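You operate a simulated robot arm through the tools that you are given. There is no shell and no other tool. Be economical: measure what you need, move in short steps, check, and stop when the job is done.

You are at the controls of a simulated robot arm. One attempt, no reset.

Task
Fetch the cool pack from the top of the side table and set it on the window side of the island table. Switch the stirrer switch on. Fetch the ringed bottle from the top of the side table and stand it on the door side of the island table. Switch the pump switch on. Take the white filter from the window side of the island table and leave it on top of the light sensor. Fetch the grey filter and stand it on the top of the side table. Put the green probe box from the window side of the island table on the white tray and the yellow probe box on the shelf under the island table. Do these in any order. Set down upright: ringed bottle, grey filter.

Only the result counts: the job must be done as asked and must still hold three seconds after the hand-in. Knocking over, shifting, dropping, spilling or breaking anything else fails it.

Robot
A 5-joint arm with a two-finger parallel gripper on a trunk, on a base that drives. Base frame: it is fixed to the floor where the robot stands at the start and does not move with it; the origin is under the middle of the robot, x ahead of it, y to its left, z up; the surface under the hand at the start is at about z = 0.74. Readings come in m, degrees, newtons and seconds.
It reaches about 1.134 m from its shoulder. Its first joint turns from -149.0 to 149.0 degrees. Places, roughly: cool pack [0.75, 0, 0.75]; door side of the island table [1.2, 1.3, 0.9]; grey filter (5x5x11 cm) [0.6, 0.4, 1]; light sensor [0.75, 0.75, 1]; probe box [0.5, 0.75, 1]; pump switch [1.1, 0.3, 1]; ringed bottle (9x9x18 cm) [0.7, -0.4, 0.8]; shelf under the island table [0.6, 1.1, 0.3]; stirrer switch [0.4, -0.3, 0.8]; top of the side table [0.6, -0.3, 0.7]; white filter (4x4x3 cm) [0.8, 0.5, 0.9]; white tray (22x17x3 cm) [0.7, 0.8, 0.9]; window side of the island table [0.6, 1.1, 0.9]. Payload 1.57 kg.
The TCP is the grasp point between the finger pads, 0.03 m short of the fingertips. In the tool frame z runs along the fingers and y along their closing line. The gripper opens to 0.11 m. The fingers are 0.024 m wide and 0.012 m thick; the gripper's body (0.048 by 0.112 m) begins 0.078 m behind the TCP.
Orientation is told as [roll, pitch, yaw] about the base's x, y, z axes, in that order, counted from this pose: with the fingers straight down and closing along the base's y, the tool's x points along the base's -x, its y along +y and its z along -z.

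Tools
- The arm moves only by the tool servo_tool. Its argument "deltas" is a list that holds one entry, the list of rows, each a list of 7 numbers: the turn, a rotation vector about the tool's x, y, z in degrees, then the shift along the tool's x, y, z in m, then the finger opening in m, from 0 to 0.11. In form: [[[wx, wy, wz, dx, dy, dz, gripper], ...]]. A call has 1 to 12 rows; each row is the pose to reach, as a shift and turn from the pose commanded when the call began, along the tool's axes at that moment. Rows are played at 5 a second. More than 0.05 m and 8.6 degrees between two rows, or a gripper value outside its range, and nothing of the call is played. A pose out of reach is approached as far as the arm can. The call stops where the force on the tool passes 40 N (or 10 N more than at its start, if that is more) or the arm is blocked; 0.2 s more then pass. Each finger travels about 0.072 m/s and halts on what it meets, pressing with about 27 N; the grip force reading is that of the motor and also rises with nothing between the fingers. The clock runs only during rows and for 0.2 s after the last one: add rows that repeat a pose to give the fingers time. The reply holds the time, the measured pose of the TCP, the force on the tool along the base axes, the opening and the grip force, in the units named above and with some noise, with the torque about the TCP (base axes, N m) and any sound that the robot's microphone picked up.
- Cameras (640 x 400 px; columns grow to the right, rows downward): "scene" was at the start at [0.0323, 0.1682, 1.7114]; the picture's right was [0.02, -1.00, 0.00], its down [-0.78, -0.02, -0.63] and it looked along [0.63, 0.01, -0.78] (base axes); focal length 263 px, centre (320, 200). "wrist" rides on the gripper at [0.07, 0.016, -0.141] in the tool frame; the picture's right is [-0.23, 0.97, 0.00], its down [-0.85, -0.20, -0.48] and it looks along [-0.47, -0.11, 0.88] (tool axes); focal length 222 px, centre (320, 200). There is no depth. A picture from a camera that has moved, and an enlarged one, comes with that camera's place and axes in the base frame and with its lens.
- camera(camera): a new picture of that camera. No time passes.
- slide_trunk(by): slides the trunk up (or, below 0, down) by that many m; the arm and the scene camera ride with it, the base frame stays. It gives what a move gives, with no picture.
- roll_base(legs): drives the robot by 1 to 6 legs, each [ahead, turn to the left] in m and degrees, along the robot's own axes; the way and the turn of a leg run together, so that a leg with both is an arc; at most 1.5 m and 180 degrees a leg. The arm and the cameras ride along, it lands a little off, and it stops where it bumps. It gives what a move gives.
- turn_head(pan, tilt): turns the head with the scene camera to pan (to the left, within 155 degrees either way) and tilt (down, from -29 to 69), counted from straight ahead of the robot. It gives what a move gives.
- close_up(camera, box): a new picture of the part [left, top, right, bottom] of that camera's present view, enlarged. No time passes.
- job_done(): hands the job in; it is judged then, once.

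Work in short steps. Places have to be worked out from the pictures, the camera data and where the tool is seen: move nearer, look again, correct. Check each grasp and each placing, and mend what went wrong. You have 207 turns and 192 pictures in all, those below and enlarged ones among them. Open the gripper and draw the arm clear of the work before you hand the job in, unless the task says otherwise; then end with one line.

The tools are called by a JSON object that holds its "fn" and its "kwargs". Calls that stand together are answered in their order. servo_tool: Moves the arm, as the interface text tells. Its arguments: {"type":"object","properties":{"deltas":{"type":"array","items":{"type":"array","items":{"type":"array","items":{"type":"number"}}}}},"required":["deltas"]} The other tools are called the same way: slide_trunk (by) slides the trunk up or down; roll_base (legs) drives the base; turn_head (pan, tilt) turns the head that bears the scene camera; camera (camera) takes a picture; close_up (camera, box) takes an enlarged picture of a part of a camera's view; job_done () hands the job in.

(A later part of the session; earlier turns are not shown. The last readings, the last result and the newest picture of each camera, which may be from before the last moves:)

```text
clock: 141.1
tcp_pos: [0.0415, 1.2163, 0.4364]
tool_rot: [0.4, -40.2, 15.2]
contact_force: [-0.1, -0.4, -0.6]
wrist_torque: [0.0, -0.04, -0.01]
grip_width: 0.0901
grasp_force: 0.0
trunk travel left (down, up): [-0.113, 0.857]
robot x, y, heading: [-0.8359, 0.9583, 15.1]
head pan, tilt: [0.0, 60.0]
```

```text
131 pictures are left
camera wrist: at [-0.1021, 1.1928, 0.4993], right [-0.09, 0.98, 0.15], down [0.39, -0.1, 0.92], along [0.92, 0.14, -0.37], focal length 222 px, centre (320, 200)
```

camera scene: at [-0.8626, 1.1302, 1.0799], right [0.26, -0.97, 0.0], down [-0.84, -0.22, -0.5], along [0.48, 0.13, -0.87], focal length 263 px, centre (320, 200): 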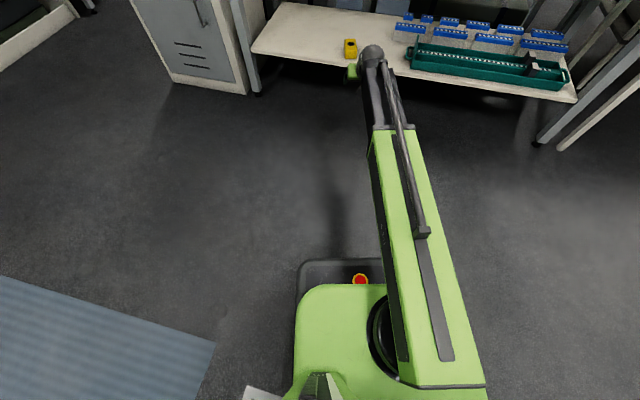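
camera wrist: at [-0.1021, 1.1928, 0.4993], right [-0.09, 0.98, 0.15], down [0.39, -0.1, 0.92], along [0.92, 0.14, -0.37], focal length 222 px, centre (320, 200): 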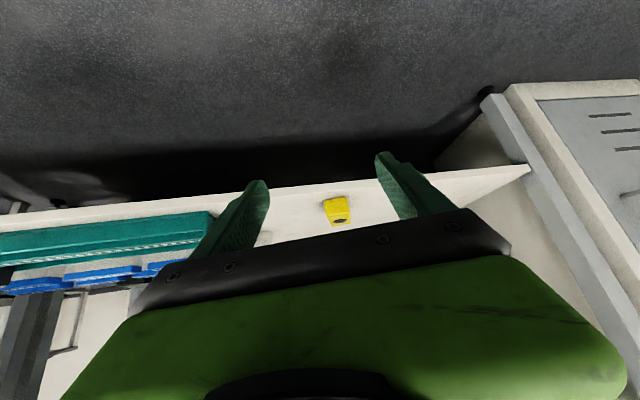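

Yellow box is on the shelf. Raise the trunk, fold the tool straight down, and drive toward the grey filter.

{"fn": "slide_trunk", "kwargs": {"by": 0.4}}

{"fn": "slide_trunk", "kwargs": {"by": 0.4}}

{"fn": "servo_tool", "kwargs": {"deltas": [[[0, 6.7, 0, 0.033, 0, -0.017, 0.09], [0, 13.4, 0, 0.067, 0, -0.034, 0.09], [0, 20.1, 0, 0.1, 0, -0.051, 0.09], [0, 26.8, 0, 0.133, 0, -0.069, 0.09], [0, 33.5, 0, 0.167, 0, -0.086, 0.09], [0, 40.2, 0, 0.2, 0, -0.103, 0.09], [0, 40.2, 0, 0.2, 0, -0.103, 0.09]]]}}

{"fn": "roll_base", "kwargs": {"legs": [[0, -105], [0.72, 0], [0, 90]]}}

{"fn": "camera", "kwargs": {"camera": "scene"}}

```text
clock: 145.0
tcp_pos: [0.0423, 1.2161, 0.8364]
tool_rot: [0.4, -40.2, 15.3]
contact_force: [0.2, 0.3, -0.3]
wrist_torque: [0.0, 0.05, 0.01]
grip_width: 0.0903
grasp_force: 0.2
trunk travel left (down, up): [-0.513, 0.457]
robot x, y, heading: [-0.842, 0.9578, 14.8]
head pan, tilt: [0.0, 60.0]
```

```text
clock: 148.8
tcp_pos: [0.0406, 1.2151, 1.2351]
tool_rot: [0.4, -40.3, 15.3]
contact_force: [0.3, -1.5, -0.4]
wrist_torque: [0.01, 0.01, 0.02]
grip_width: 0.0903
grasp_force: 0.0
trunk travel left (down, up): [-0.913, 0.057]
robot x, y, heading: [-0.8429, 0.9573, 15.0]
head pan, tilt: [0.0, 60.0]
```

```text
clock: 150.4
tcp_pos: [-0.1709, 1.1577, 1.1803]
tool_rot: [0.2, 0.2, 15.5]
contact_force: [-0.1, -0.7, -0.3]
wrist_torque: [-0.03, 0.01, -0.01]
grip_width: 0.0896
grasp_force: 0.1
out of reach, approached as far as the arm can: row 1, 2, 3, 4, 5, 6, 7
trunk travel left (down, up): [-0.913, 0.057]
robot x, y, heading: [-0.8437, 0.9594, 15.0]
head pan, tilt: [0.0, 60.0]
```

```text
clock: 162.6
tcp_pos: [-0.1598, 0.2474, 1.1785]
tool_rot: [0.2, 0.0, -0.3]
contact_force: [-0.2, 0.3, 0.2]
wrist_torque: [-0.04, 0.01, 0.0]
grip_width: 0.0898
grasp_force: 0.1
trunk travel left (down, up): [-0.913, 0.057]
robot x, y, heading: [-0.8551, 0.2755, -1.2]
head pan, tilt: [0.0, 60.0]
```

```text
130 pictures are left
camera scene: at [-0.8307, 0.4482, 1.8795], right [-0.03, -1.0, 0.0], down [-0.87, 0.02, -0.5], along [0.5, -0.01, -0.87], focal length 263 px, centre (320, 200)
```

scene: 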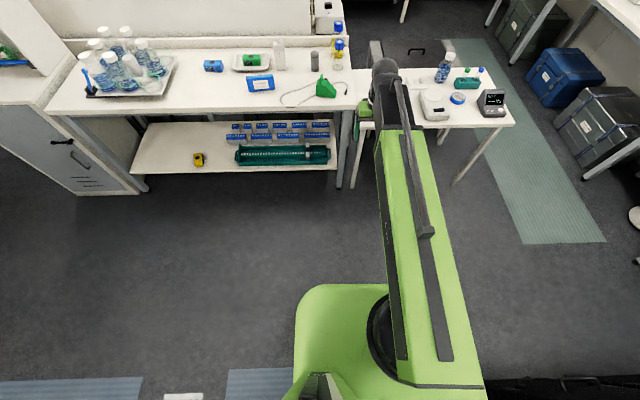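

Drive forward to the gap-side position near the grey filter.

{"fn": "roll_base", "kwargs": {"legs": [[0, 1.2], [0.73, 0]]}}

{"fn": "camera", "kwargs": {"camera": "wrist"}}

{"fn": "camera", "kwargs": {"camera": "scene"}}

```text
clock: 166.9
tcp_pos: [0.5665, 0.2593, 1.1801]
tool_rot: [0.3, 0.0, 1.1]
contact_force: [0.5, 0.4, 0.7]
wrist_torque: [0.03, 0.06, -0.01]
grip_width: 0.0901
grasp_force: 0.0
trunk travel left (down, up): [-0.913, 0.057]
robot x, y, heading: [-0.1345, 0.2684, -0.3]
head pan, tilt: [0.0, 60.0]
```

```text
129 pictures are left
camera wrist: at [0.4974, 0.274, 1.3212], right [0.21, 0.98, 0.0], down [0.86, -0.19, 0.48], along [0.47, -0.1, -0.88], focal length 222 px, centre (320, 200)
```

wrist: 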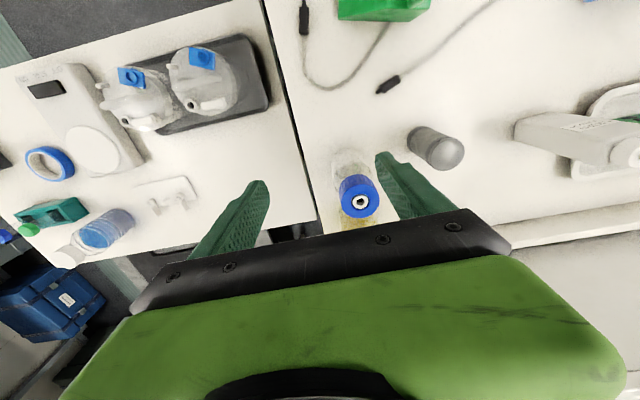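

```text
128 pictures are left
camera scene: at [-0.1092, 0.4424, 1.8799], right [0.0, -1.0, 0.0], down [-0.87, 0.0, -0.5], along [0.5, 0.0, -0.87], focal length 263 px, centre (320, 200)
```

scene: 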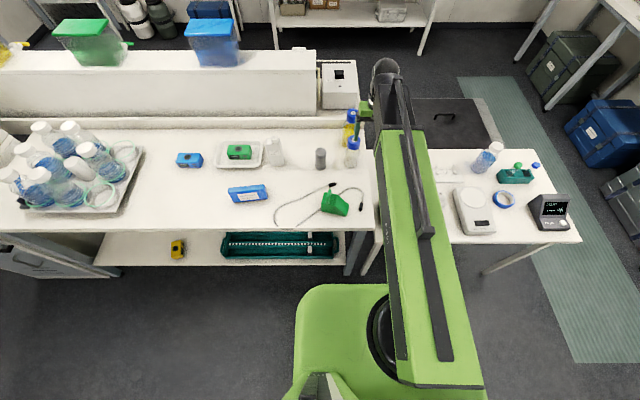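

Grey filter is at about [0.63, 0.436]. Move above it while turning the tool 91° so the gripper's wide side stays clear of the bottles.

{"fn": "servo_tool", "kwargs": {"deltas": [[[0, 0, 8.4, -0.006, 0.016, 0, 0.09], [0, 0, 16.8, -0.012, 0.032, 0, 0.09], [0, 0, 25.2, -0.018, 0.048, 0, 0.09], [0, 0, 33.6, -0.024, 0.064, 0, 0.09], [0, 0, 42, -0.03, 0.08, 0, 0.09], [0, 0, 50.4, -0.036, 0.096, 0, 0.09], [0, 0, 58.8, -0.042, 0.112, 0, 0.09], [0, 0, 67.2, -0.048, 0.128, 0, 0.09], [0, 0, 75.6, -0.054, 0.144, 0, 0.09], [0, 0, 84, -0.06, 0.16, 0, 0.09], [0, 0, 91, -0.063, 0.177, 0, 0.09], [0, 0, 91, -0.063, 0.177, 0, 0.09]]]}}

{"fn": "slide_trunk", "kwargs": {"by": -0.08}}

{"fn": "camera", "kwargs": {"camera": "wrist"}}

```text
clock: 169.5
tcp_pos: [0.6249, 0.4377, 1.1804]
tool_rot: [0.0, 0.3, -90.0]
contact_force: [0.0, 0.1, -0.6]
wrist_torque: [0.0, -0.03, 0.0]
grip_width: 0.0901
grasp_force: 0.2
trunk travel left (down, up): [-0.913, 0.057]
robot x, y, heading: [-0.1356, 0.2715, 0.2]
head pan, tilt: [0.0, 60.0]
```

```text
clock: 170.7
tcp_pos: [0.6261, 0.4376, 1.1]
tool_rot: [0.0, 0.3, -89.9]
contact_force: [-0.2, -0.4, -0.7]
wrist_torque: [0.0, 0.01, -0.04]
grip_width: 0.0898
grasp_force: 0.0
trunk travel left (down, up): [-0.833, 0.137]
robot x, y, heading: [-0.133, 0.2693, 0.1]
head pan, tilt: [0.0, 60.0]
```

```text
127 pictures are left
camera wrist: at [0.6424, 0.5068, 1.2418], right [0.97, -0.23, 0.0], down [-0.2, -0.86, 0.47], along [-0.11, -0.46, -0.88], focal length 222 px, centre (320, 200)
```

wrist: 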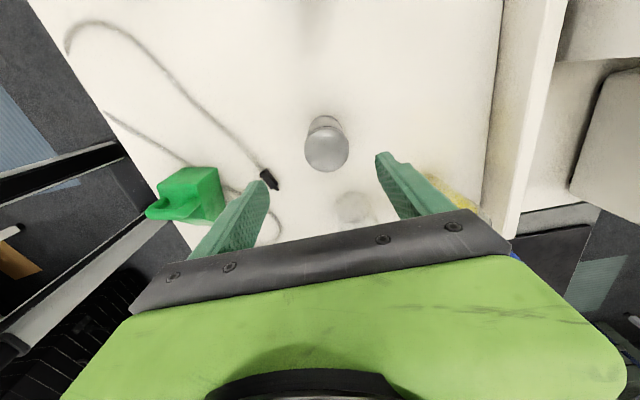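

Filter top centre ≈[0.634, 0.445]. Correct, lower to 0.965 in two steps.

{"fn": "servo_tool", "kwargs": {"deltas": [[[0, 0, 0, 0.007, 0.008, 0, 0.09], [0, 0, 0, 0.007, 0.008, 0, 0.09]]]}}

{"fn": "slide_trunk", "kwargs": {"by": -0.07}}

{"fn": "camera", "kwargs": {"camera": "wrist"}}

```text
clock: 171.3
tcp_pos: [0.6324, 0.4442, 1.1002]
tool_rot: [0.1, 0.3, -89.9]
contact_force: [0.0, 0.8, -0.3]
wrist_torque: [-0.03, -0.01, -0.02]
grip_width: 0.0899
grasp_force: 0.0
trunk travel left (down, up): [-0.833, 0.137]
robot x, y, heading: [-0.1338, 0.27, 0.1]
head pan, tilt: [0.0, 60.0]
```

```text
clock: 172.4
tcp_pos: [0.6332, 0.4458, 1.0305]
tool_rot: [0.1, 0.2, -89.9]
contact_force: [0.7, 0.3, -0.5]
wrist_torque: [-0.03, -0.01, -0.04]
grip_width: 0.0897
grasp_force: 0.0
trunk travel left (down, up): [-0.763, 0.207]
robot x, y, heading: [-0.1332, 0.2658, -0.2]
head pan, tilt: [0.0, 60.0]
```

```text
126 pictures are left
camera wrist: at [0.6501, 0.514, 1.1718], right [0.97, -0.23, 0.0], down [-0.2, -0.86, 0.47], along [-0.11, -0.46, -0.88], focal length 222 px, centre (320, 200)
```

wrist: 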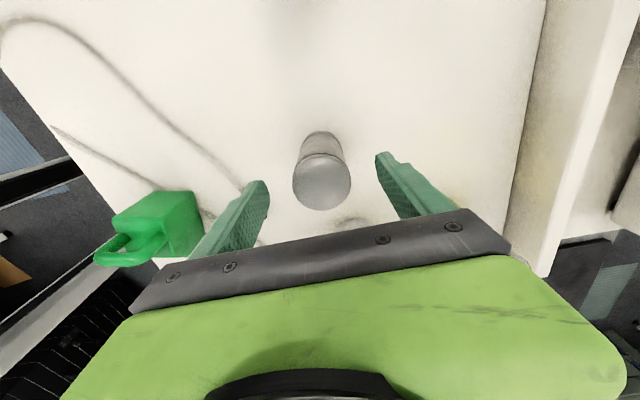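

Centred. Lower 6.5 cm, close, lift.

{"fn": "slide_trunk", "kwargs": {"by": -0.065}}

{"fn": "servo_tool", "kwargs": {"deltas": [[[0, 0, 0, 0, 0, 0, 0.06], [0, 0, 0, 0, 0, 0, 0.04], [0, 0, 0, 0, 0, 0, 0.03], [0, 0, 0, 0, 0, 0, 0.03], [0, 0, 0, 0, 0, 0, 0.03]]]}}

{"fn": "slide_trunk", "kwargs": {"by": 0.26}}

{"fn": "camera", "kwargs": {"camera": "wrist"}}

```text
clock: 173.4
tcp_pos: [0.6328, 0.4448, 0.9645]
tool_rot: [0.0, 0.3, -89.9]
contact_force: [-0.4, 0.1, -0.3]
wrist_torque: [0.01, -0.01, -0.02]
grip_width: 0.0899
grasp_force: 0.0
trunk travel left (down, up): [-0.698, 0.272]
robot x, y, heading: [-0.1358, 0.2737, 0.0]
head pan, tilt: [0.0, 60.0]
```

```text
clock: 174.6
tcp_pos: [0.6335, 0.4452, 0.9646]
tool_rot: [0.1, 0.3, -89.8]
contact_force: [0.0, -0.5, 0.3]
wrist_torque: [0.01, -0.09, -0.02]
grip_width: 0.0489
grasp_force: 27.0
trunk travel left (down, up): [-0.698, 0.272]
robot x, y, heading: [-0.1317, 0.2722, -0.1]
head pan, tilt: [0.0, 60.0]
```

```text
clock: 177.3
tcp_pos: [0.6332, 0.4456, 1.2249]
tool_rot: [0.0, 0.3, -89.9]
contact_force: [-0.7, 0.0, -0.5]
wrist_torque: [0.01, 0.0, 0.01]
grip_width: 0.0492
grasp_force: 26.6
trunk travel left (down, up): [-0.958, 0.012]
robot x, y, heading: [-0.1312, 0.2708, -0.1]
head pan, tilt: [0.0, 60.0]
```

```text
125 pictures are left
camera wrist: at [0.6503, 0.5141, 1.3666], right [0.97, -0.23, 0.0], down [-0.2, -0.86, 0.47], along [-0.11, -0.46, -0.88], focal length 222 px, centre (320, 200)
```

wrist: 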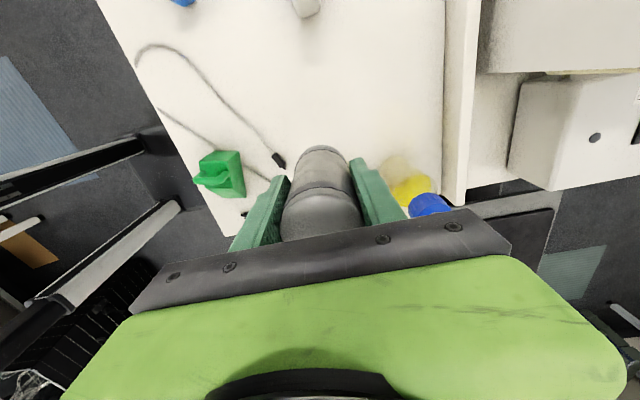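

Held upright. Carry it around the bottles (via smaller x) to the spot where the cool pack stood on the side table.

{"fn": "servo_tool", "kwargs": {"deltas": [[[0, 0, 0, 0, -0.041, 0, 0.03], [0, 0, 0, 0, -0.082, 0, 0.03], [0, 0, 0, 0, -0.123, 0, 0.03], [0, 0, 0, -0.046, -0.123, 0, 0.03], [0, 0, 0, -0.092, -0.123, 0, 0.03], [0, 0, 0, -0.138, -0.123, 0, 0.03], [0, 0, 0, -0.184, -0.123, 0, 0.03], [0, 0, 0, -0.23, -0.123, 0, 0.03], [0, 0, 0, -0.276, -0.123, 0, 0.03], [0, 0, 0, -0.322, -0.123, 0, 0.03], [0, 0, 0, -0.368, -0.123, 0, 0.03], [0, 0, 0, -0.415, -0.123, 0, 0.03]]]}}

{"fn": "servo_tool", "kwargs": {"deltas": [[[0, 0, 0, 0, 0.05, 0, 0.03], [0, 0, 0, 0, 0.1, 0, 0.03], [0, 0, 0, 0, 0.15, 0, 0.03], [0, 0, 0, 0, 0.15, 0, 0.03]]]}}

{"fn": "camera", "kwargs": {"camera": "wrist"}}

{"fn": "camera", "kwargs": {"camera": "scene"}}

```text
clock: 179.9
tcp_pos: [0.5126, 0.0269, 1.2253]
tool_rot: [0.0, 0.4, -89.9]
contact_force: [-0.3, 0.3, -1.6]
wrist_torque: [-0.01, -0.01, 0.01]
grip_width: 0.0492
grasp_force: 27.0
trunk travel left (down, up): [-0.958, 0.012]
robot x, y, heading: [-0.1327, 0.2701, 0.1]
head pan, tilt: [0.0, 60.0]
```

```text
clock: 180.9
tcp_pos: [0.6597, 0.0299, 1.2256]
tool_rot: [0.0, 0.4, -89.9]
contact_force: [0.2, -0.1, -0.7]
wrist_torque: [-0.01, 0.0, -0.01]
grip_width: 0.0492
grasp_force: 26.3
trunk travel left (down, up): [-0.958, 0.012]
robot x, y, heading: [-0.1307, 0.2694, -0.2]
head pan, tilt: [0.0, 60.0]
```

```text
124 pictures are left
camera wrist: at [0.6771, 0.1002, 1.3673], right [0.97, -0.23, 0.0], down [-0.2, -0.86, 0.47], along [-0.11, -0.46, -0.88], focal length 222 px, centre (320, 200)
```

wrist: 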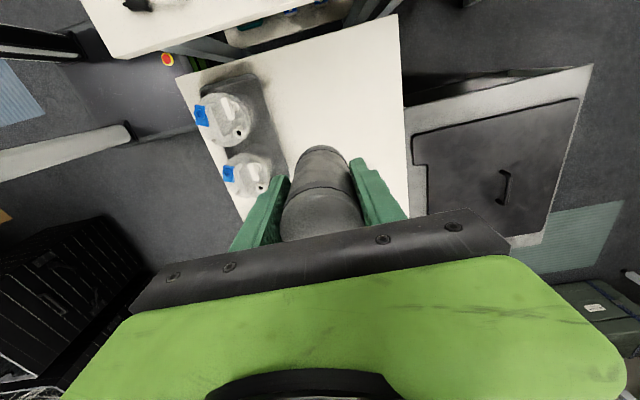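

```text
123 pictures are left
camera scene: at [-0.1114, 0.4426, 1.9249], right [0.0, -1.0, 0.0], down [-0.87, 0.0, -0.5], along [0.5, 0.0, -0.87], focal length 263 px, centre (320, 200)
```

scene: 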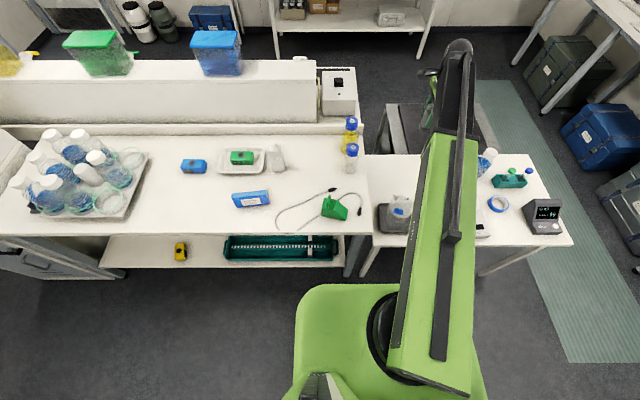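

Spot is clear. Lower 0.40, then step to contact (expected TCP z≈0.805).

{"fn": "slide_trunk", "kwargs": {"by": -0.4}}

{"fn": "slide_trunk", "kwargs": {"by": -0.012}}

{"fn": "slide_trunk", "kwargs": {"by": -0.005}}

```text
clock: 184.7
tcp_pos: [0.6607, 0.0306, 0.825]
tool_rot: [0.0, 0.4, -89.9]
contact_force: [-0.7, 1.0, -1.7]
wrist_torque: [0.01, 0.0, 0.01]
grip_width: 0.0493
grasp_force: 27.0
trunk travel left (down, up): [-0.558, 0.412]
robot x, y, heading: [-0.1289, 0.2693, -0.2]
head pan, tilt: [0.0, 60.0]
```

```text
clock: 185.3
tcp_pos: [0.6608, 0.0322, 0.8133]
tool_rot: [-0.1, 0.2, -89.9]
contact_force: [0.3, 0.0, -0.8]
wrist_torque: [0.0, -0.02, 0.0]
grip_width: 0.0493
grasp_force: 26.6
trunk travel left (down, up): [-0.546, 0.424]
robot x, y, heading: [-0.1339, 0.2698, -0.2]
head pan, tilt: [0.0, 60.0]
```

```text
clock: 185.8
tcp_pos: [0.6609, 0.0305, 0.8083]
tool_rot: [0.0, 0.3, -89.9]
contact_force: [-0.8, -1.3, -1.3]
wrist_torque: [-0.01, 0.03, -0.01]
grip_width: 0.0493
grasp_force: 26.9
trunk travel left (down, up): [-0.541, 0.429]
robot x, y, heading: [-0.1335, 0.2728, 0.0]
head pan, tilt: [0.0, 60.0]
```

{"fn": "slide_trunk", "kwargs": {"by": -0.003}}

{"fn": "slide_trunk", "kwargs": {"by": -0.003}}

```text
clock: 186.4
tcp_pos: [0.6598, 0.0307, 0.805]
tool_rot: [0.1, 0.4, -89.9]
contact_force: [3.9, -0.4, 10.6]
wrist_torque: [-0.06, -0.1, -0.01]
grip_width: 0.0493
grasp_force: 27.1
trunk travel left (down, up): [-0.538, 0.432]
robot x, y, heading: [-0.1345, 0.2724, 0.1]
head pan, tilt: [0.0, 60.0]
```

```text
clock: 186.9
tcp_pos: [0.6606, 0.0314, 0.8027]
tool_rot: [0.1, 0.3, -89.9]
contact_force: [2.0, 1.0, 17.5]
wrist_torque: [-0.14, 0.01, -0.03]
grip_width: 0.049
grasp_force: 27.2
trunk travel left (down, up): [-0.535, 0.435]
robot x, y, heading: [-0.1347, 0.2713, -0.2]
head pan, tilt: [0.0, 60.0]
```

Contact. Release and rise.

{"fn": "servo_tool", "kwargs": {"deltas": [[[0, 0, 0, 0, 0, 0, 0.06], [0, 0, 0, 0, 0, 0, 0.075], [0, 0, 0, 0, 0, 0, 0.09], [0, 0, 0, 0, 0, 0, 0.09]]]}}

{"fn": "slide_trunk", "kwargs": {"by": 0.3}}

{"fn": "camera", "kwargs": {"camera": "wrist"}}

```text
clock: 187.9
tcp_pos: [0.6608, 0.0312, 0.8022]
tool_rot: [0.1, 0.3, -89.8]
contact_force: [0.2, -0.2, -0.5]
wrist_torque: [0.0, -0.02, 0.04]
grip_width: 0.0899
grasp_force: 0.0
trunk travel left (down, up): [-0.535, 0.435]
robot x, y, heading: [-0.135, 0.2757, -0.1]
head pan, tilt: [0.0, 60.0]
```

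```text
clock: 190.9
tcp_pos: [0.6608, 0.0309, 1.1015]
tool_rot: [0.0, 0.3, -89.9]
contact_force: [0.5, -0.2, -0.3]
wrist_torque: [0.03, 0.03, -0.01]
grip_width: 0.0901
grasp_force: 0.0
trunk travel left (down, up): [-0.835, 0.135]
robot x, y, heading: [-0.1351, 0.2683, -0.2]
head pan, tilt: [0.0, 60.0]
```

```text
122 pictures are left
camera wrist: at [0.6778, 0.1, 1.2437], right [0.97, -0.23, 0.0], down [-0.2, -0.86, 0.47], along [-0.11, -0.46, -0.88], focal length 222 px, centre (320, 200)
```

wrist: 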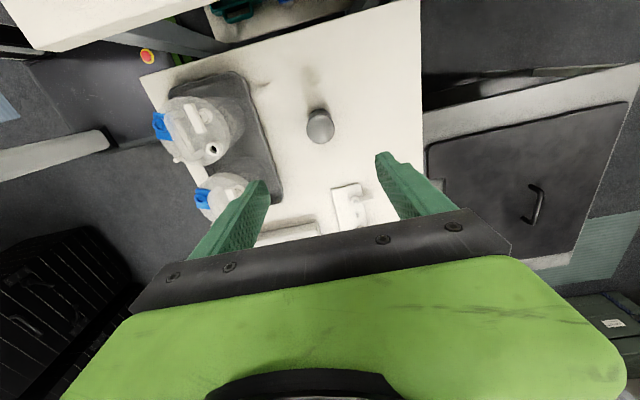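

Grey filter stands upright. Now relocate the robot in front of the side table (y≈-0.25) for the stirrer switch and bottle.

{"fn": "roll_base", "kwargs": {"legs": [[-0.35, 0], [0, -90], [0.5, 0], [0, 90], [0.3, 0]]}}

{"fn": "camera", "kwargs": {"camera": "scene"}}

{"fn": "camera", "kwargs": {"camera": "wrist"}}

```text
clock: 205.0
tcp_pos: [0.6234, -0.463, 1.1026]
tool_rot: [0.1, 0.3, -89.2]
contact_force: [0.5, 0.7, 0.0]
wrist_torque: [-0.03, 0.02, -0.02]
grip_width: 0.0899
grasp_force: 0.2
trunk travel left (down, up): [-0.835, 0.135]
robot x, y, heading: [-0.178, -0.2256, 0.3]
head pan, tilt: [0.0, 60.0]
```

```text
121 pictures are left
camera scene: at [-0.1527, -0.0535, 1.802], right [0.0, -1.0, 0.0], down [-0.87, 0.0, -0.5], along [0.5, 0.0, -0.87], focal length 263 px, centre (320, 200)
```

scene: 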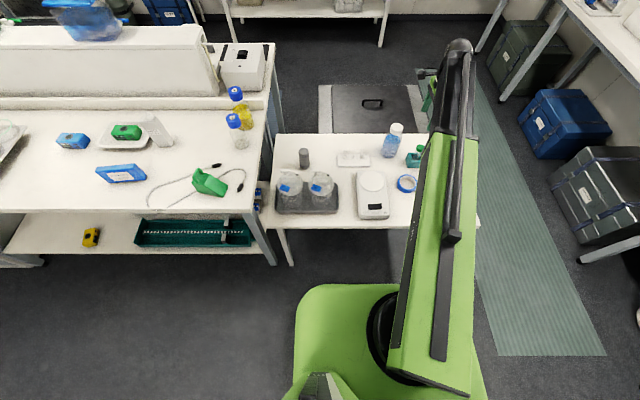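

```text
120 pictures are left
camera wrist: at [0.6378, -0.3932, 1.2434], right [0.98, -0.21, 0.0], down [-0.19, -0.86, 0.47], along [-0.1, -0.46, -0.88], focal length 222 px, centre (320, 200)
```

wrist: 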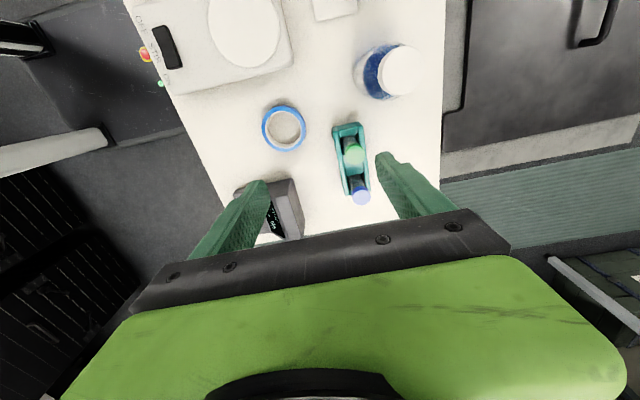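

{"fn": "close_up", "kwargs": {"camera": "scene", "box": [340, 150, 420, 230]}}

{"fn": "close_up", "kwargs": {"camera": "wrist", "box": [110, 0, 310, 110]}}

```text
5.00 times, centred on (380, 190) of scene
camera zoom: at [-0.1527, -0.0535, 1.802], right [0.0, -1.0, 0.0], down [-0.87, 0.0, -0.5], along [0.5, 0.0, -0.87], focal length 1316 px, centre (20, 250)
```

zoom: 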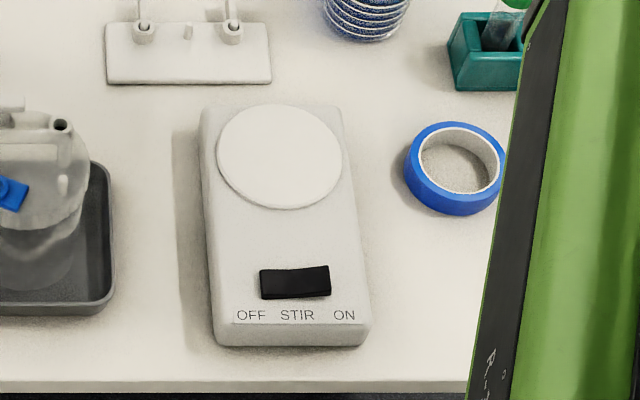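

```text
3.20 times, centred on (210, 55) of wrist
camera zoom: at [0.6378, -0.3932, 1.2434], right [0.98, -0.21, 0.0], down [-0.19, -0.86, 0.47], along [-0.1, -0.46, -0.88], focal length 711 px, centre (672, 664)
```

zoom: 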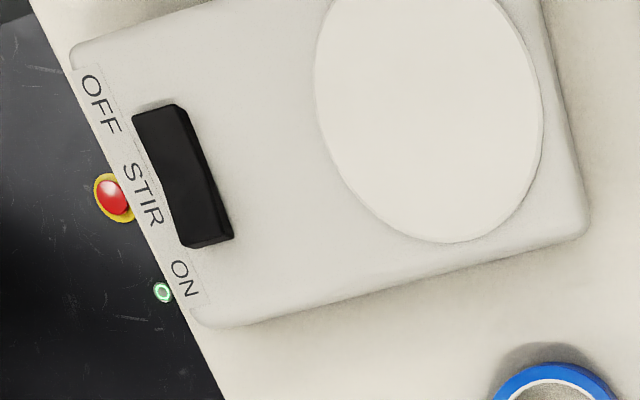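

Rocker switch centre is at about [0.393, -0.292, 0.795], ON end toward -y. Back off 0.1 m for reach, close the fingers and go above the ON end.

{"fn": "roll_base", "kwargs": {"legs": [[-0.1, 0]]}}

{"fn": "servo_tool", "kwargs": {"deltas": [[[0, 0, 0, 0.04, -0.03, 0, 0.06], [0, 0, 0, 0.08, -0.06, 0, 0.03], [0, 0, 0, 0.115, -0.095, 0, 0.0], [0, 0, 0, 0.15, -0.13, 0, 0.0], [0, 0, 0, 0.15, -0.13, 0, 0.0]]]}}

{"fn": "slide_trunk", "kwargs": {"by": -0.2}}

{"fn": "camera", "kwargs": {"camera": "wrist"}}

{"fn": "camera", "kwargs": {"camera": "scene"}}

```text
clock: 206.2
tcp_pos: [0.5201, -0.4613, 1.1038]
tool_rot: [0.0, 0.3, -89.2]
contact_force: [-0.5, 0.3, 0.7]
wrist_torque: [0.01, -0.05, 0.01]
grip_width: 0.09
grasp_force: 0.0
trunk travel left (down, up): [-0.835, 0.135]
robot x, y, heading: [-0.2775, -0.226, 0.3]
head pan, tilt: [0.0, 60.0]
```

```text
clock: 207.4
tcp_pos: [0.3871, -0.3144, 1.1012]
tool_rot: [0.0, 0.3, -89.1]
contact_force: [0.6, 0.2, 0.0]
wrist_torque: [-0.01, 0.0, 0.0]
grip_width: 0.0
grasp_force: 21.1
trunk travel left (down, up): [-0.835, 0.135]
robot x, y, heading: [-0.276, -0.2249, 0.1]
head pan, tilt: [0.0, 60.0]
```

```text
clock: 209.5
tcp_pos: [0.3864, -0.3148, 0.902]
tool_rot: [0.1, 0.3, -89.1]
contact_force: [0.2, 0.6, -0.9]
wrist_torque: [0.01, 0.0, 0.04]
grip_width: 0.0
grasp_force: 21.3
trunk travel left (down, up): [-0.635, 0.335]
robot x, y, heading: [-0.2759, -0.2268, 0.1]
head pan, tilt: [0.0, 60.0]
```

```text
117 pictures are left
camera wrist: at [0.4033, -0.2454, 1.0438], right [0.98, -0.21, 0.0], down [-0.19, -0.86, 0.47], along [-0.1, -0.46, -0.88], focal length 222 px, centre (320, 200)
```

wrist: 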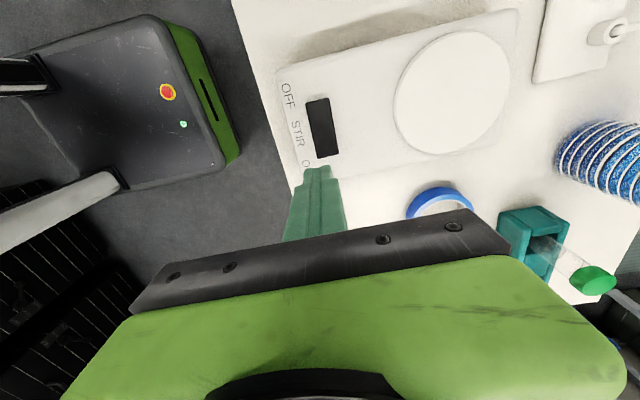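

```text
116 pictures are left
camera scene: at [-0.2543, -0.054, 1.6019], right [0.0, -1.0, 0.0], down [-0.87, 0.0, -0.5], along [0.5, 0.0, -0.87], focal length 263 px, centre (320, 200)
```

scene: 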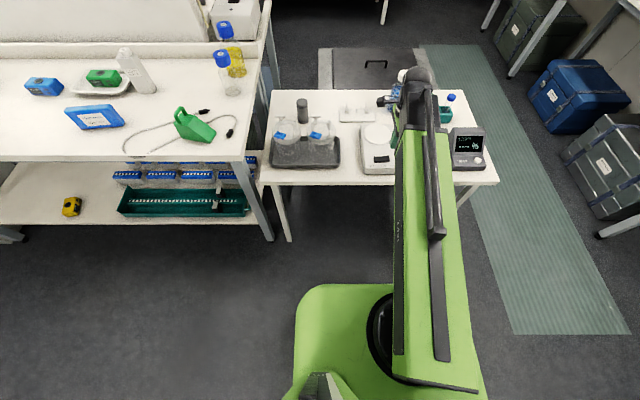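

Rocker spans y -0.263…-0.318 at x≈0.397. Shift to [0.397, -0.307], lower, and press in small steps.

{"fn": "servo_tool", "kwargs": {"deltas": [[[0, 0, 0, 0.007, 0.0105, 0, 0.0], [0, 0, 0, 0.007, 0.0105, 0, 0.0]]]}}

{"fn": "slide_trunk", "kwargs": {"by": -0.055}}

{"fn": "slide_trunk", "kwargs": {"by": -0.01}}

{"fn": "slide_trunk", "kwargs": {"by": -0.006}}

{"fn": "close_up", "kwargs": {"camera": "wrist", "box": [230, 60, 430, 230]}}

```text
clock: 210.1
tcp_pos: [0.3976, -0.3072, 0.9032]
tool_rot: [0.0, 0.3, -89.2]
contact_force: [0.3, 0.3, -0.8]
wrist_torque: [-0.02, 0.01, -0.02]
grip_width: 0.0
grasp_force: 21.2
trunk travel left (down, up): [-0.635, 0.335]
robot x, y, heading: [-0.2743, -0.2259, 0.3]
head pan, tilt: [0.0, 60.0]
```

```text
clock: 211.1
tcp_pos: [0.3985, -0.3073, 0.8476]
tool_rot: [0.0, 0.2, -89.3]
contact_force: [0.3, 0.5, 0.2]
wrist_torque: [0.03, -0.02, -0.01]
grip_width: 0.0
grasp_force: 20.7
trunk travel left (down, up): [-0.58, 0.39]
robot x, y, heading: [-0.2752, -0.2219, 0.1]
head pan, tilt: [0.0, 60.0]
```

```text
clock: 211.7
tcp_pos: [0.3988, -0.3074, 0.8362]
tool_rot: [0.0, 0.4, -89.2]
contact_force: [0.4, 0.4, -0.4]
wrist_torque: [0.02, -0.02, 0.01]
grip_width: 0.0
grasp_force: 21.0
trunk travel left (down, up): [-0.57, 0.4]
robot x, y, heading: [-0.2756, -0.2265, 0.2]
head pan, tilt: [0.0, 60.0]
```

```text
clock: 212.2
tcp_pos: [0.3979, -0.3069, 0.8317]
tool_rot: [0.0, 0.3, -89.3]
contact_force: [0.5, 1.6, 0.8]
wrist_torque: [-0.04, 0.0, 0.01]
grip_width: 0.0001
grasp_force: 20.9
trunk travel left (down, up): [-0.564, 0.406]
robot x, y, heading: [-0.2774, -0.2239, 0.3]
head pan, tilt: [0.0, 60.0]
```

```text
2.35 times, centred on (330, 145) of wrist
camera zoom: at [0.4137, -0.2382, 0.9728], right [0.98, -0.21, 0.0], down [-0.19, -0.86, 0.47], along [-0.1, -0.46, -0.88], focal length 523 px, centre (296, 329)
```

zoom: 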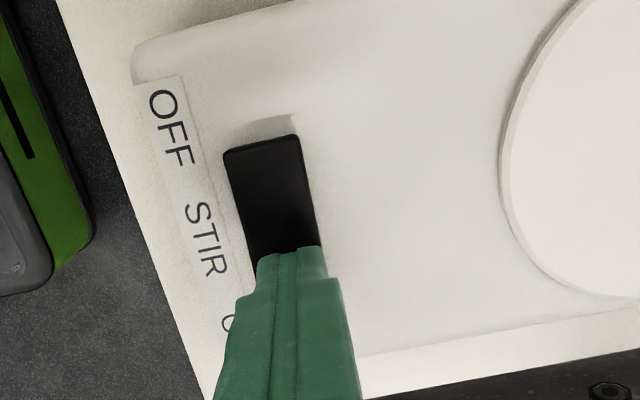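

Just at contact; press further.

{"fn": "slide_trunk", "kwargs": {"by": -0.004}}

{"fn": "slide_trunk", "kwargs": {"by": -0.004}}

```text
clock: 212.8
tcp_pos: [0.3983, -0.3079, 0.8287]
tool_rot: [0.2, 0.3, -89.1]
contact_force: [8.6, -5.1, 29.5]
wrist_torque: [0.21, -0.21, -0.24]
grip_width: 0.0
grasp_force: 21.2
trunk travel left (down, up): [-0.56, 0.41]
robot x, y, heading: [-0.2765, -0.2273, 0.1]
head pan, tilt: [0.0, 60.0]
heard: click
```

```text
clock: 213.0
tcp_pos: [0.3976, -0.3084, 0.8281]
tool_rot: [0.2, 0.2, -89.1]
contact_force: [-0.6, -1.4, 24.6]
wrist_torque: [0.3, 0.03, 0.2]
grip_width: 0.0
grasp_force: 21.8
trunk travel left (down, up): [-0.56, 0.41]
robot x, y, heading: [-0.2744, -0.2275, -0.0]
head pan, tilt: [0.0, 60.0]
stopped: the force on the tool passed its limit at 51 N (the readings are from after the stop); the commanded pose is now the measured one
```

A click was heard. Rise and check.

{"fn": "slide_trunk", "kwargs": {"by": 0.27}}

{"fn": "camera", "kwargs": {"camera": "wrist"}}

{"fn": "close_up", "kwargs": {"camera": "wrist", "box": [240, 40, 440, 180]}}

```text
clock: 215.8
tcp_pos: [0.399, -0.3073, 1.0971]
tool_rot: [0.2, 0.2, -89.2]
contact_force: [-0.7, 0.1, 0.7]
wrist_torque: [-0.04, 0.01, 0.0]
grip_width: 0.0002
grasp_force: 21.4
trunk travel left (down, up): [-0.83, 0.14]
robot x, y, heading: [-0.2741, -0.2274, 0.4]
head pan, tilt: [0.0, 60.0]
```

```text
114 pictures are left
camera wrist: at [0.4144, -0.2386, 1.2389], right [0.98, -0.21, 0.0], down [-0.19, -0.86, 0.47], along [-0.1, -0.46, -0.88], focal length 222 px, centre (320, 200)
```

wrist: 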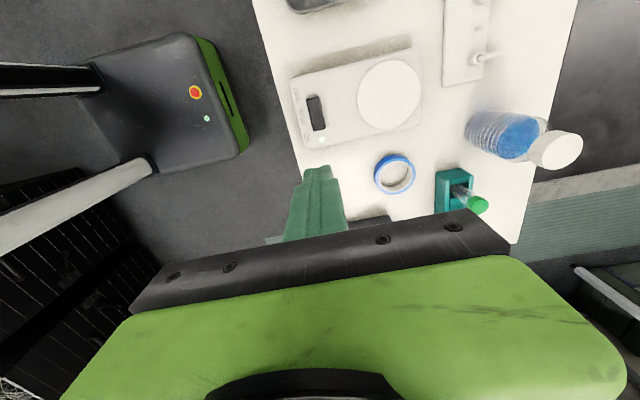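

```text
2.86 times, centred on (340, 110) of wrist
camera zoom: at [0.4144, -0.2386, 1.2389], right [0.98, -0.21, 0.0], down [-0.19, -0.86, 0.47], along [-0.1, -0.46, -0.88], focal length 635 px, centre (263, 457)
```

zoom: 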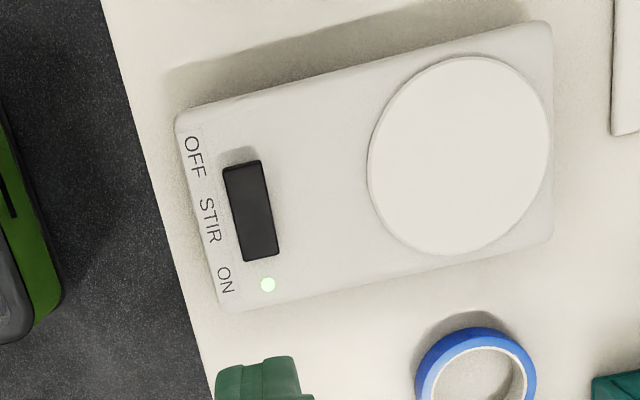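

The stirrer LED is lit: on. Now inspect the ringed bottle's shape.

{"fn": "close_up", "kwargs": {"camera": "wrist", "box": [420, 80, 600, 220]}}

{"fn": "close_up", "kwargs": {"camera": "scene", "box": [300, 60, 500, 200]}}

```text
2.86 times, centred on (510, 150) of wrist
camera zoom: at [0.4144, -0.2386, 1.2389], right [0.98, -0.21, 0.0], down [-0.19, -0.86, 0.47], along [-0.1, -0.46, -0.88], focal length 635 px, centre (-223, 343)
```

zoom: 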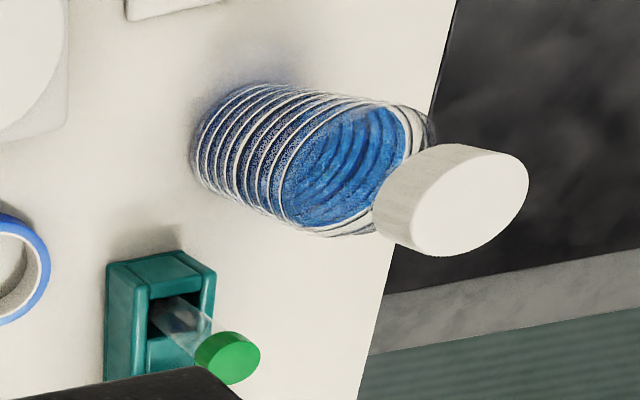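

```text
2.86 times, centred on (400, 130) of scene
camera zoom: at [-0.2542, -0.054, 1.797], right [0.0, -1.0, 0.0], down [-0.87, 0.0, -0.5], along [0.5, 0.0, -0.87], focal length 752 px, centre (91, 400)
```

zoom: 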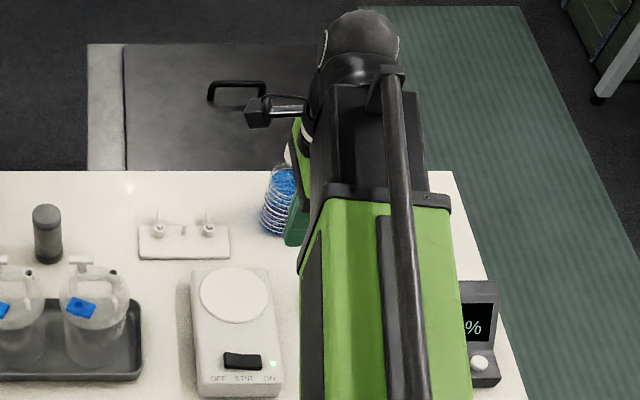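

The bottle's wide body and big cap call for a side-tilted grasp (about 60°) at mid body. Reposition the robot in line with the bottle (y≈-0.40), further back.

{"fn": "roll_base", "kwargs": {"legs": [[-0.25, 0], [0, -90], [0.17, 0], [0, 90]]}}

{"fn": "camera", "kwargs": {"camera": "scene"}}

```text
clock: 226.3
tcp_pos: [0.1524, -0.4725, 1.0972]
tool_rot: [0.1, 0.3, -88.4]
contact_force: [-0.4, -0.3, -0.6]
wrist_torque: [0.06, -0.01, -0.02]
grip_width: 0.0
grasp_force: 21.5
trunk travel left (down, up): [-0.83, 0.14]
robot x, y, heading: [-0.5235, -0.3773, 0.6]
head pan, tilt: [0.0, 60.0]
```

```text
110 pictures are left
camera scene: at [-0.5023, -0.2082, 1.7973], right [0.01, -1.0, 0.0], down [-0.87, -0.01, -0.5], along [0.5, 0.01, -0.87], focal length 263 px, centre (320, 200)
```

scene: 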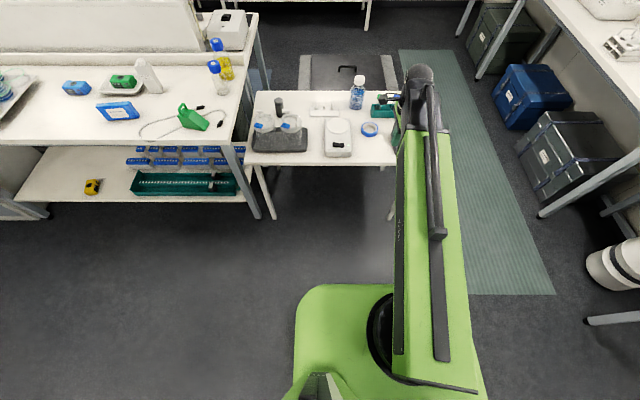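

Untwist the tool to yaw 0 with the gripper open, then tilt 60° keeping the wrist in place.

{"fn": "servo_tool", "kwargs": {"deltas": [[[0, 0, -8, 0.006, 0.0, 0, 0.02], [0, 0, -16, 0.012, 0.0, 0, 0.04], [0, 0, -24, 0.018, 0.0, 0, 0.06], [0, 0, -32, 0.024, 0.0, 0, 0.08], [0, 0, -40, 0.03, 0.0, 0, 0.1], [0, 0, -48, 0.036, 0.0, 0, 0.11], [0, 0, -56, 0.042, 0.0, 0, 0.11], [0, 0, -64, 0.048, 0.0, 0, 0.11], [0, 0, -72, 0.054, 0.0, 0, 0.11], [0, 0, -80, 0.06, 0.01, 0, 0.11], [0, 0, -88.4, 0.07, 0.02, 0, 0.11], [0, 0, -88.4, 0.07, 0.02, 0, 0.11]]]}}

{"fn": "servo_tool", "kwargs": {"deltas": [[[0, -7.5, 0, -0.032, 0, -0.002, 0.11], [0, -15, 0, -0.063, 0, -0.008, 0.11], [0, -22.5, 0, -0.093, 0, -0.018, 0.11], [0, -30, 0, -0.1215, 0, -0.033, 0.11], [0, -37.5, 0, -0.148, 0, -0.05, 0.11], [0, -45, 0, -0.172, 0, -0.071, 0.11], [0, -52.5, 0, -0.193, 0, -0.095, 0.11], [0, -60, 0, -0.21, 0, -0.1215, 0.11], [0, -60, 0, -0.21, 0, -0.1215, 0.11]]]}}

{"fn": "camera", "kwargs": {"camera": "wrist"}}

```text
clock: 228.9
tcp_pos: [0.1717, -0.4008, 1.0968]
tool_rot: [0.2, -0.1, 0.1]
contact_force: [-0.3, 1.2, -0.1]
wrist_torque: [-0.02, 0.02, 0.0]
grip_width: 0.1099
grasp_force: 0.0
trunk travel left (down, up): [-0.83, 0.14]
robot x, y, heading: [-0.5246, -0.3794, 0.7]
head pan, tilt: [0.0, 60.0]
```

```text
clock: 230.9
tcp_pos: [0.3808, -0.4011, 1.2175]
tool_rot: [0.5, -60.3, -0.4]
contact_force: [-0.6, -0.4, 0.5]
wrist_torque: [-0.02, 0.02, 0.01]
grip_width: 0.1098
grasp_force: 0.0
trunk travel left (down, up): [-0.83, 0.14]
robot x, y, heading: [-0.5236, -0.3785, 0.3]
head pan, tilt: [0.0, 60.0]
```

```text
109 pictures are left
camera wrist: at [0.2239, -0.3842, 1.2268], right [0.11, 0.97, 0.2], down [0.01, -0.2, 0.98], along [0.99, -0.11, -0.03], focal length 222 px, centre (320, 200)
```

wrist: 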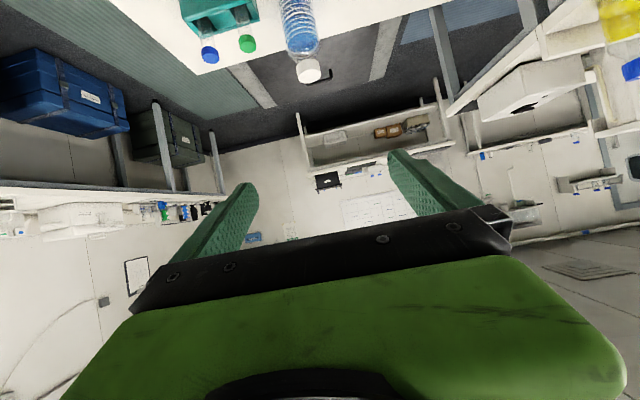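

Bottle at about [0.73, -0.405]. Drive ahead at height, then descend around it.

{"fn": "roll_base", "kwargs": {"legs": [[0.335, 0]]}}

{"fn": "slide_trunk", "kwargs": {"by": -0.15}}

{"fn": "camera", "kwargs": {"camera": "wrist"}}

{"fn": "camera", "kwargs": {"camera": "scene"}}

```text
clock: 233.1
tcp_pos: [0.7146, -0.4007, 1.2167]
tool_rot: [0.4, -60.2, -0.6]
contact_force: [0.1, 0.6, -0.9]
wrist_torque: [-0.02, -0.02, 0.01]
grip_width: 0.11
grasp_force: 0.1
trunk travel left (down, up): [-0.83, 0.14]
robot x, y, heading: [-0.1874, -0.3727, 0.4]
head pan, tilt: [0.0, 60.0]
```

```text
clock: 234.8
tcp_pos: [0.7136, -0.401, 1.0667]
tool_rot: [0.5, -60.2, -0.6]
contact_force: [1.0, 0.6, 0.4]
wrist_torque: [-0.01, 0.0, -0.02]
grip_width: 0.11
grasp_force: 0.0
trunk travel left (down, up): [-0.68, 0.29]
robot x, y, heading: [-0.1898, -0.3734, 0.4]
head pan, tilt: [0.0, 60.0]
```

```text
108 pictures are left
camera wrist: at [0.5575, -0.384, 1.0768], right [0.12, 0.97, 0.2], down [0.01, -0.2, 0.98], along [0.99, -0.11, -0.03], focal length 222 px, centre (320, 200)
```

wrist: 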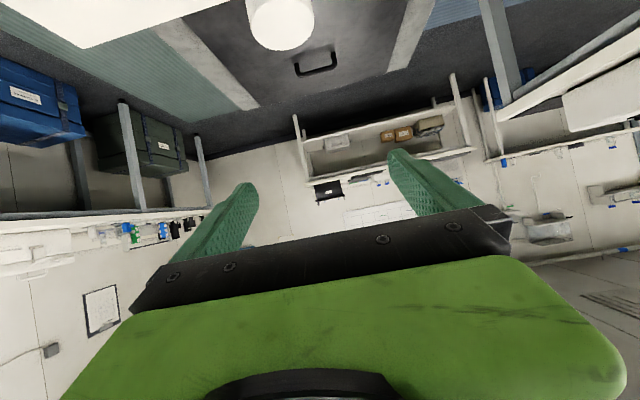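

```text
107 pictures are left
camera scene: at [-0.1681, -0.2033, 1.6471], right [0.01, -1.0, 0.0], down [-0.87, -0.01, -0.5], along [0.5, 0.0, -0.87], focal length 263 px, centre (320, 200)
```

scene: 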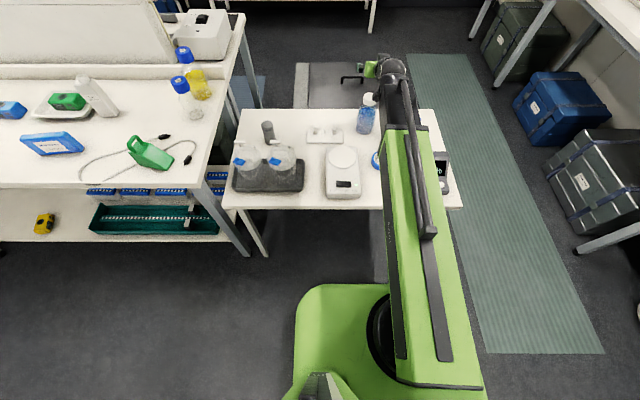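

Cap centre ≈[0.732, -0.406]. Small correction, lower 0.09 and look again.

{"fn": "servo_tool", "kwargs": {"deltas": [[[0, 0, 0, -0.0025, -0.005, 0.0043, 0.11], [0, 0, 0, -0.0025, -0.005, 0.0043, 0.11]]]}}

{"fn": "slide_trunk", "kwargs": {"by": -0.09}}

{"fn": "camera", "kwargs": {"camera": "wrist"}}

```text
clock: 235.4
tcp_pos: [0.7191, -0.4069, 1.0667]
tool_rot: [0.6, -60.2, -0.7]
contact_force: [-0.5, -0.3, -0.5]
wrist_torque: [0.0, -0.02, -0.04]
grip_width: 0.1101
grasp_force: 0.1
trunk travel left (down, up): [-0.68, 0.29]
robot x, y, heading: [-0.1889, -0.3727, 0.4]
head pan, tilt: [0.0, 60.0]
```

```text
clock: 236.7
tcp_pos: [0.7197, -0.4059, 0.9765]
tool_rot: [0.5, -60.2, -0.6]
contact_force: [1.2, -0.9, 0.4]
wrist_torque: [0.02, 0.04, -0.03]
grip_width: 0.1102
grasp_force: 0.0
trunk travel left (down, up): [-0.59, 0.38]
robot x, y, heading: [-0.1915, -0.3729, 0.5]
head pan, tilt: [0.0, 60.0]
```

```text
106 pictures are left
camera wrist: at [0.5624, -0.3892, 0.9868], right [0.12, 0.97, 0.2], down [0.01, -0.2, 0.98], along [0.99, -0.11, -0.03], focal length 222 px, centre (320, 200)
```

wrist: 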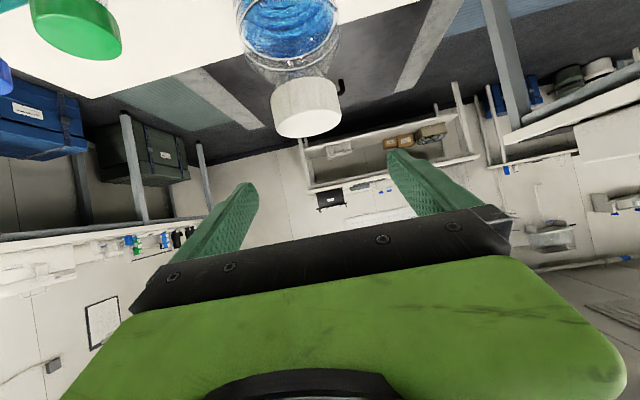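

Aligned to within a few mm. Nudge and descend around the bottle in two stages.

{"fn": "servo_tool", "kwargs": {"deltas": [[[0, 0, 0, 0, 0.003, 0, 0.11]]]}}

{"fn": "slide_trunk", "kwargs": {"by": -0.08}}

{"fn": "camera", "kwargs": {"camera": "wrist"}}

```text
clock: 237.1
tcp_pos: [0.7194, -0.4037, 0.9774]
tool_rot: [0.6, -60.2, -0.6]
contact_force: [0.4, -0.1, 0.9]
wrist_torque: [-0.02, 0.0, 0.0]
grip_width: 0.11
grasp_force: 0.0
trunk travel left (down, up): [-0.59, 0.38]
robot x, y, heading: [-0.1916, -0.3726, 0.5]
head pan, tilt: [0.0, 60.0]
```

```text
clock: 238.2
tcp_pos: [0.7183, -0.4035, 0.8977]
tool_rot: [0.6, -60.1, -0.7]
contact_force: [0.1, -0.4, -0.5]
wrist_torque: [0.03, -0.01, 0.01]
grip_width: 0.1098
grasp_force: 0.0
trunk travel left (down, up): [-0.51, 0.46]
robot x, y, heading: [-0.1918, -0.3776, 0.2]
head pan, tilt: [0.0, 60.0]
```

```text
105 pictures are left
camera wrist: at [0.5624, -0.3864, 0.9068], right [0.12, 0.97, 0.2], down [0.01, -0.2, 0.98], along [0.99, -0.11, -0.03], focal length 222 px, centre (320, 200)
```

wrist: 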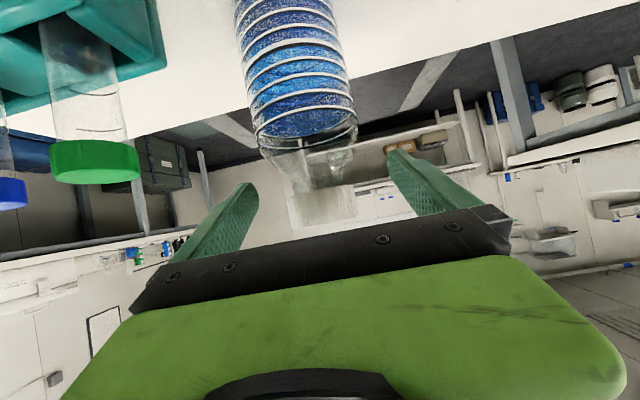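

Well centred. Lower 8.5 cm and look before closing.

{"fn": "slide_trunk", "kwargs": {"by": -0.082}}

{"fn": "camera", "kwargs": {"camera": "wrist"}}

```text
clock: 239.4
tcp_pos: [0.7184, -0.403, 0.814]
tool_rot: [0.5, -60.1, -0.6]
contact_force: [0.5, 0.3, 0.6]
wrist_torque: [0.01, -0.01, 0.03]
grip_width: 0.1103
grasp_force: 0.1
trunk travel left (down, up): [-0.428, 0.542]
robot x, y, heading: [-0.1903, -0.3746, 0.4]
head pan, tilt: [0.0, 60.0]
```

```text
104 pictures are left
camera wrist: at [0.5624, -0.3864, 0.8248], right [0.12, 0.97, 0.2], down [0.01, -0.2, 0.98], along [0.99, -0.11, -0.03], focal length 222 px, centre (320, 200)
```

wrist: 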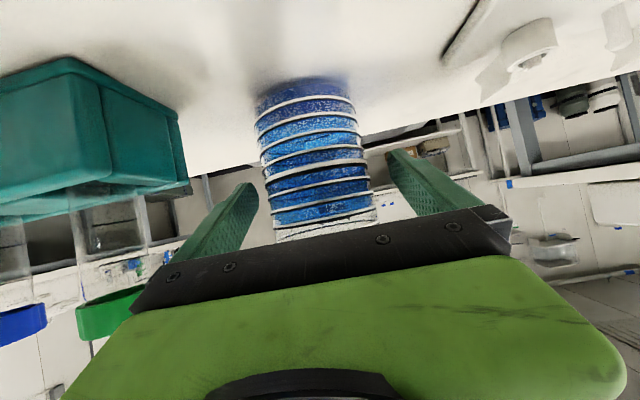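

Close on the bottle.

{"fn": "servo_tool", "kwargs": {"deltas": [[[0, 0, 0, 0, 0, 0, 0.095], [0, 0, 0, 0, 0, 0, 0.08], [0, 0, 0, 0, 0, 0, 0.07], [0, 0, 0, 0, 0, 0, 0.07]]]}}

{"fn": "slide_trunk", "kwargs": {"by": 0.02}}

{"fn": "camera", "kwargs": {"camera": "wrist"}}

```text
clock: 240.4
tcp_pos: [0.7192, -0.4046, 0.8142]
tool_rot: [0.4, -60.3, -0.5]
contact_force: [0.0, -3.1, 0.7]
wrist_torque: [-0.42, 0.05, -0.07]
grip_width: 0.0811
grasp_force: 26.2
trunk travel left (down, up): [-0.428, 0.542]
robot x, y, heading: [-0.1898, -0.3778, 0.4]
head pan, tilt: [0.0, 60.0]
```

```text
clock: 241.1
tcp_pos: [0.7206, -0.4039, 0.8346]
tool_rot: [0.5, -60.1, -0.7]
contact_force: [-0.4, 0.3, -8.1]
wrist_torque: [-0.02, 0.16, 0.02]
grip_width: 0.081
grasp_force: 27.4
trunk travel left (down, up): [-0.448, 0.522]
robot x, y, heading: [-0.1834, -0.3724, 0.4]
head pan, tilt: [0.0, 60.0]
```

```text
103 pictures are left
camera wrist: at [0.5629, -0.3863, 0.8442], right [0.12, 0.97, 0.2], down [0.01, -0.2, 0.98], along [0.99, -0.11, -0.03], focal length 222 px, centre (320, 200)
```

wrist: 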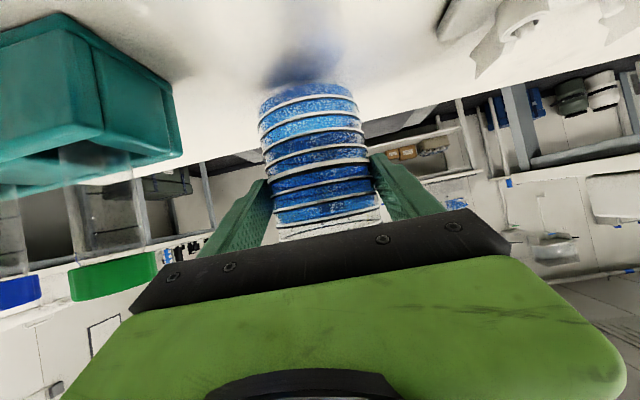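

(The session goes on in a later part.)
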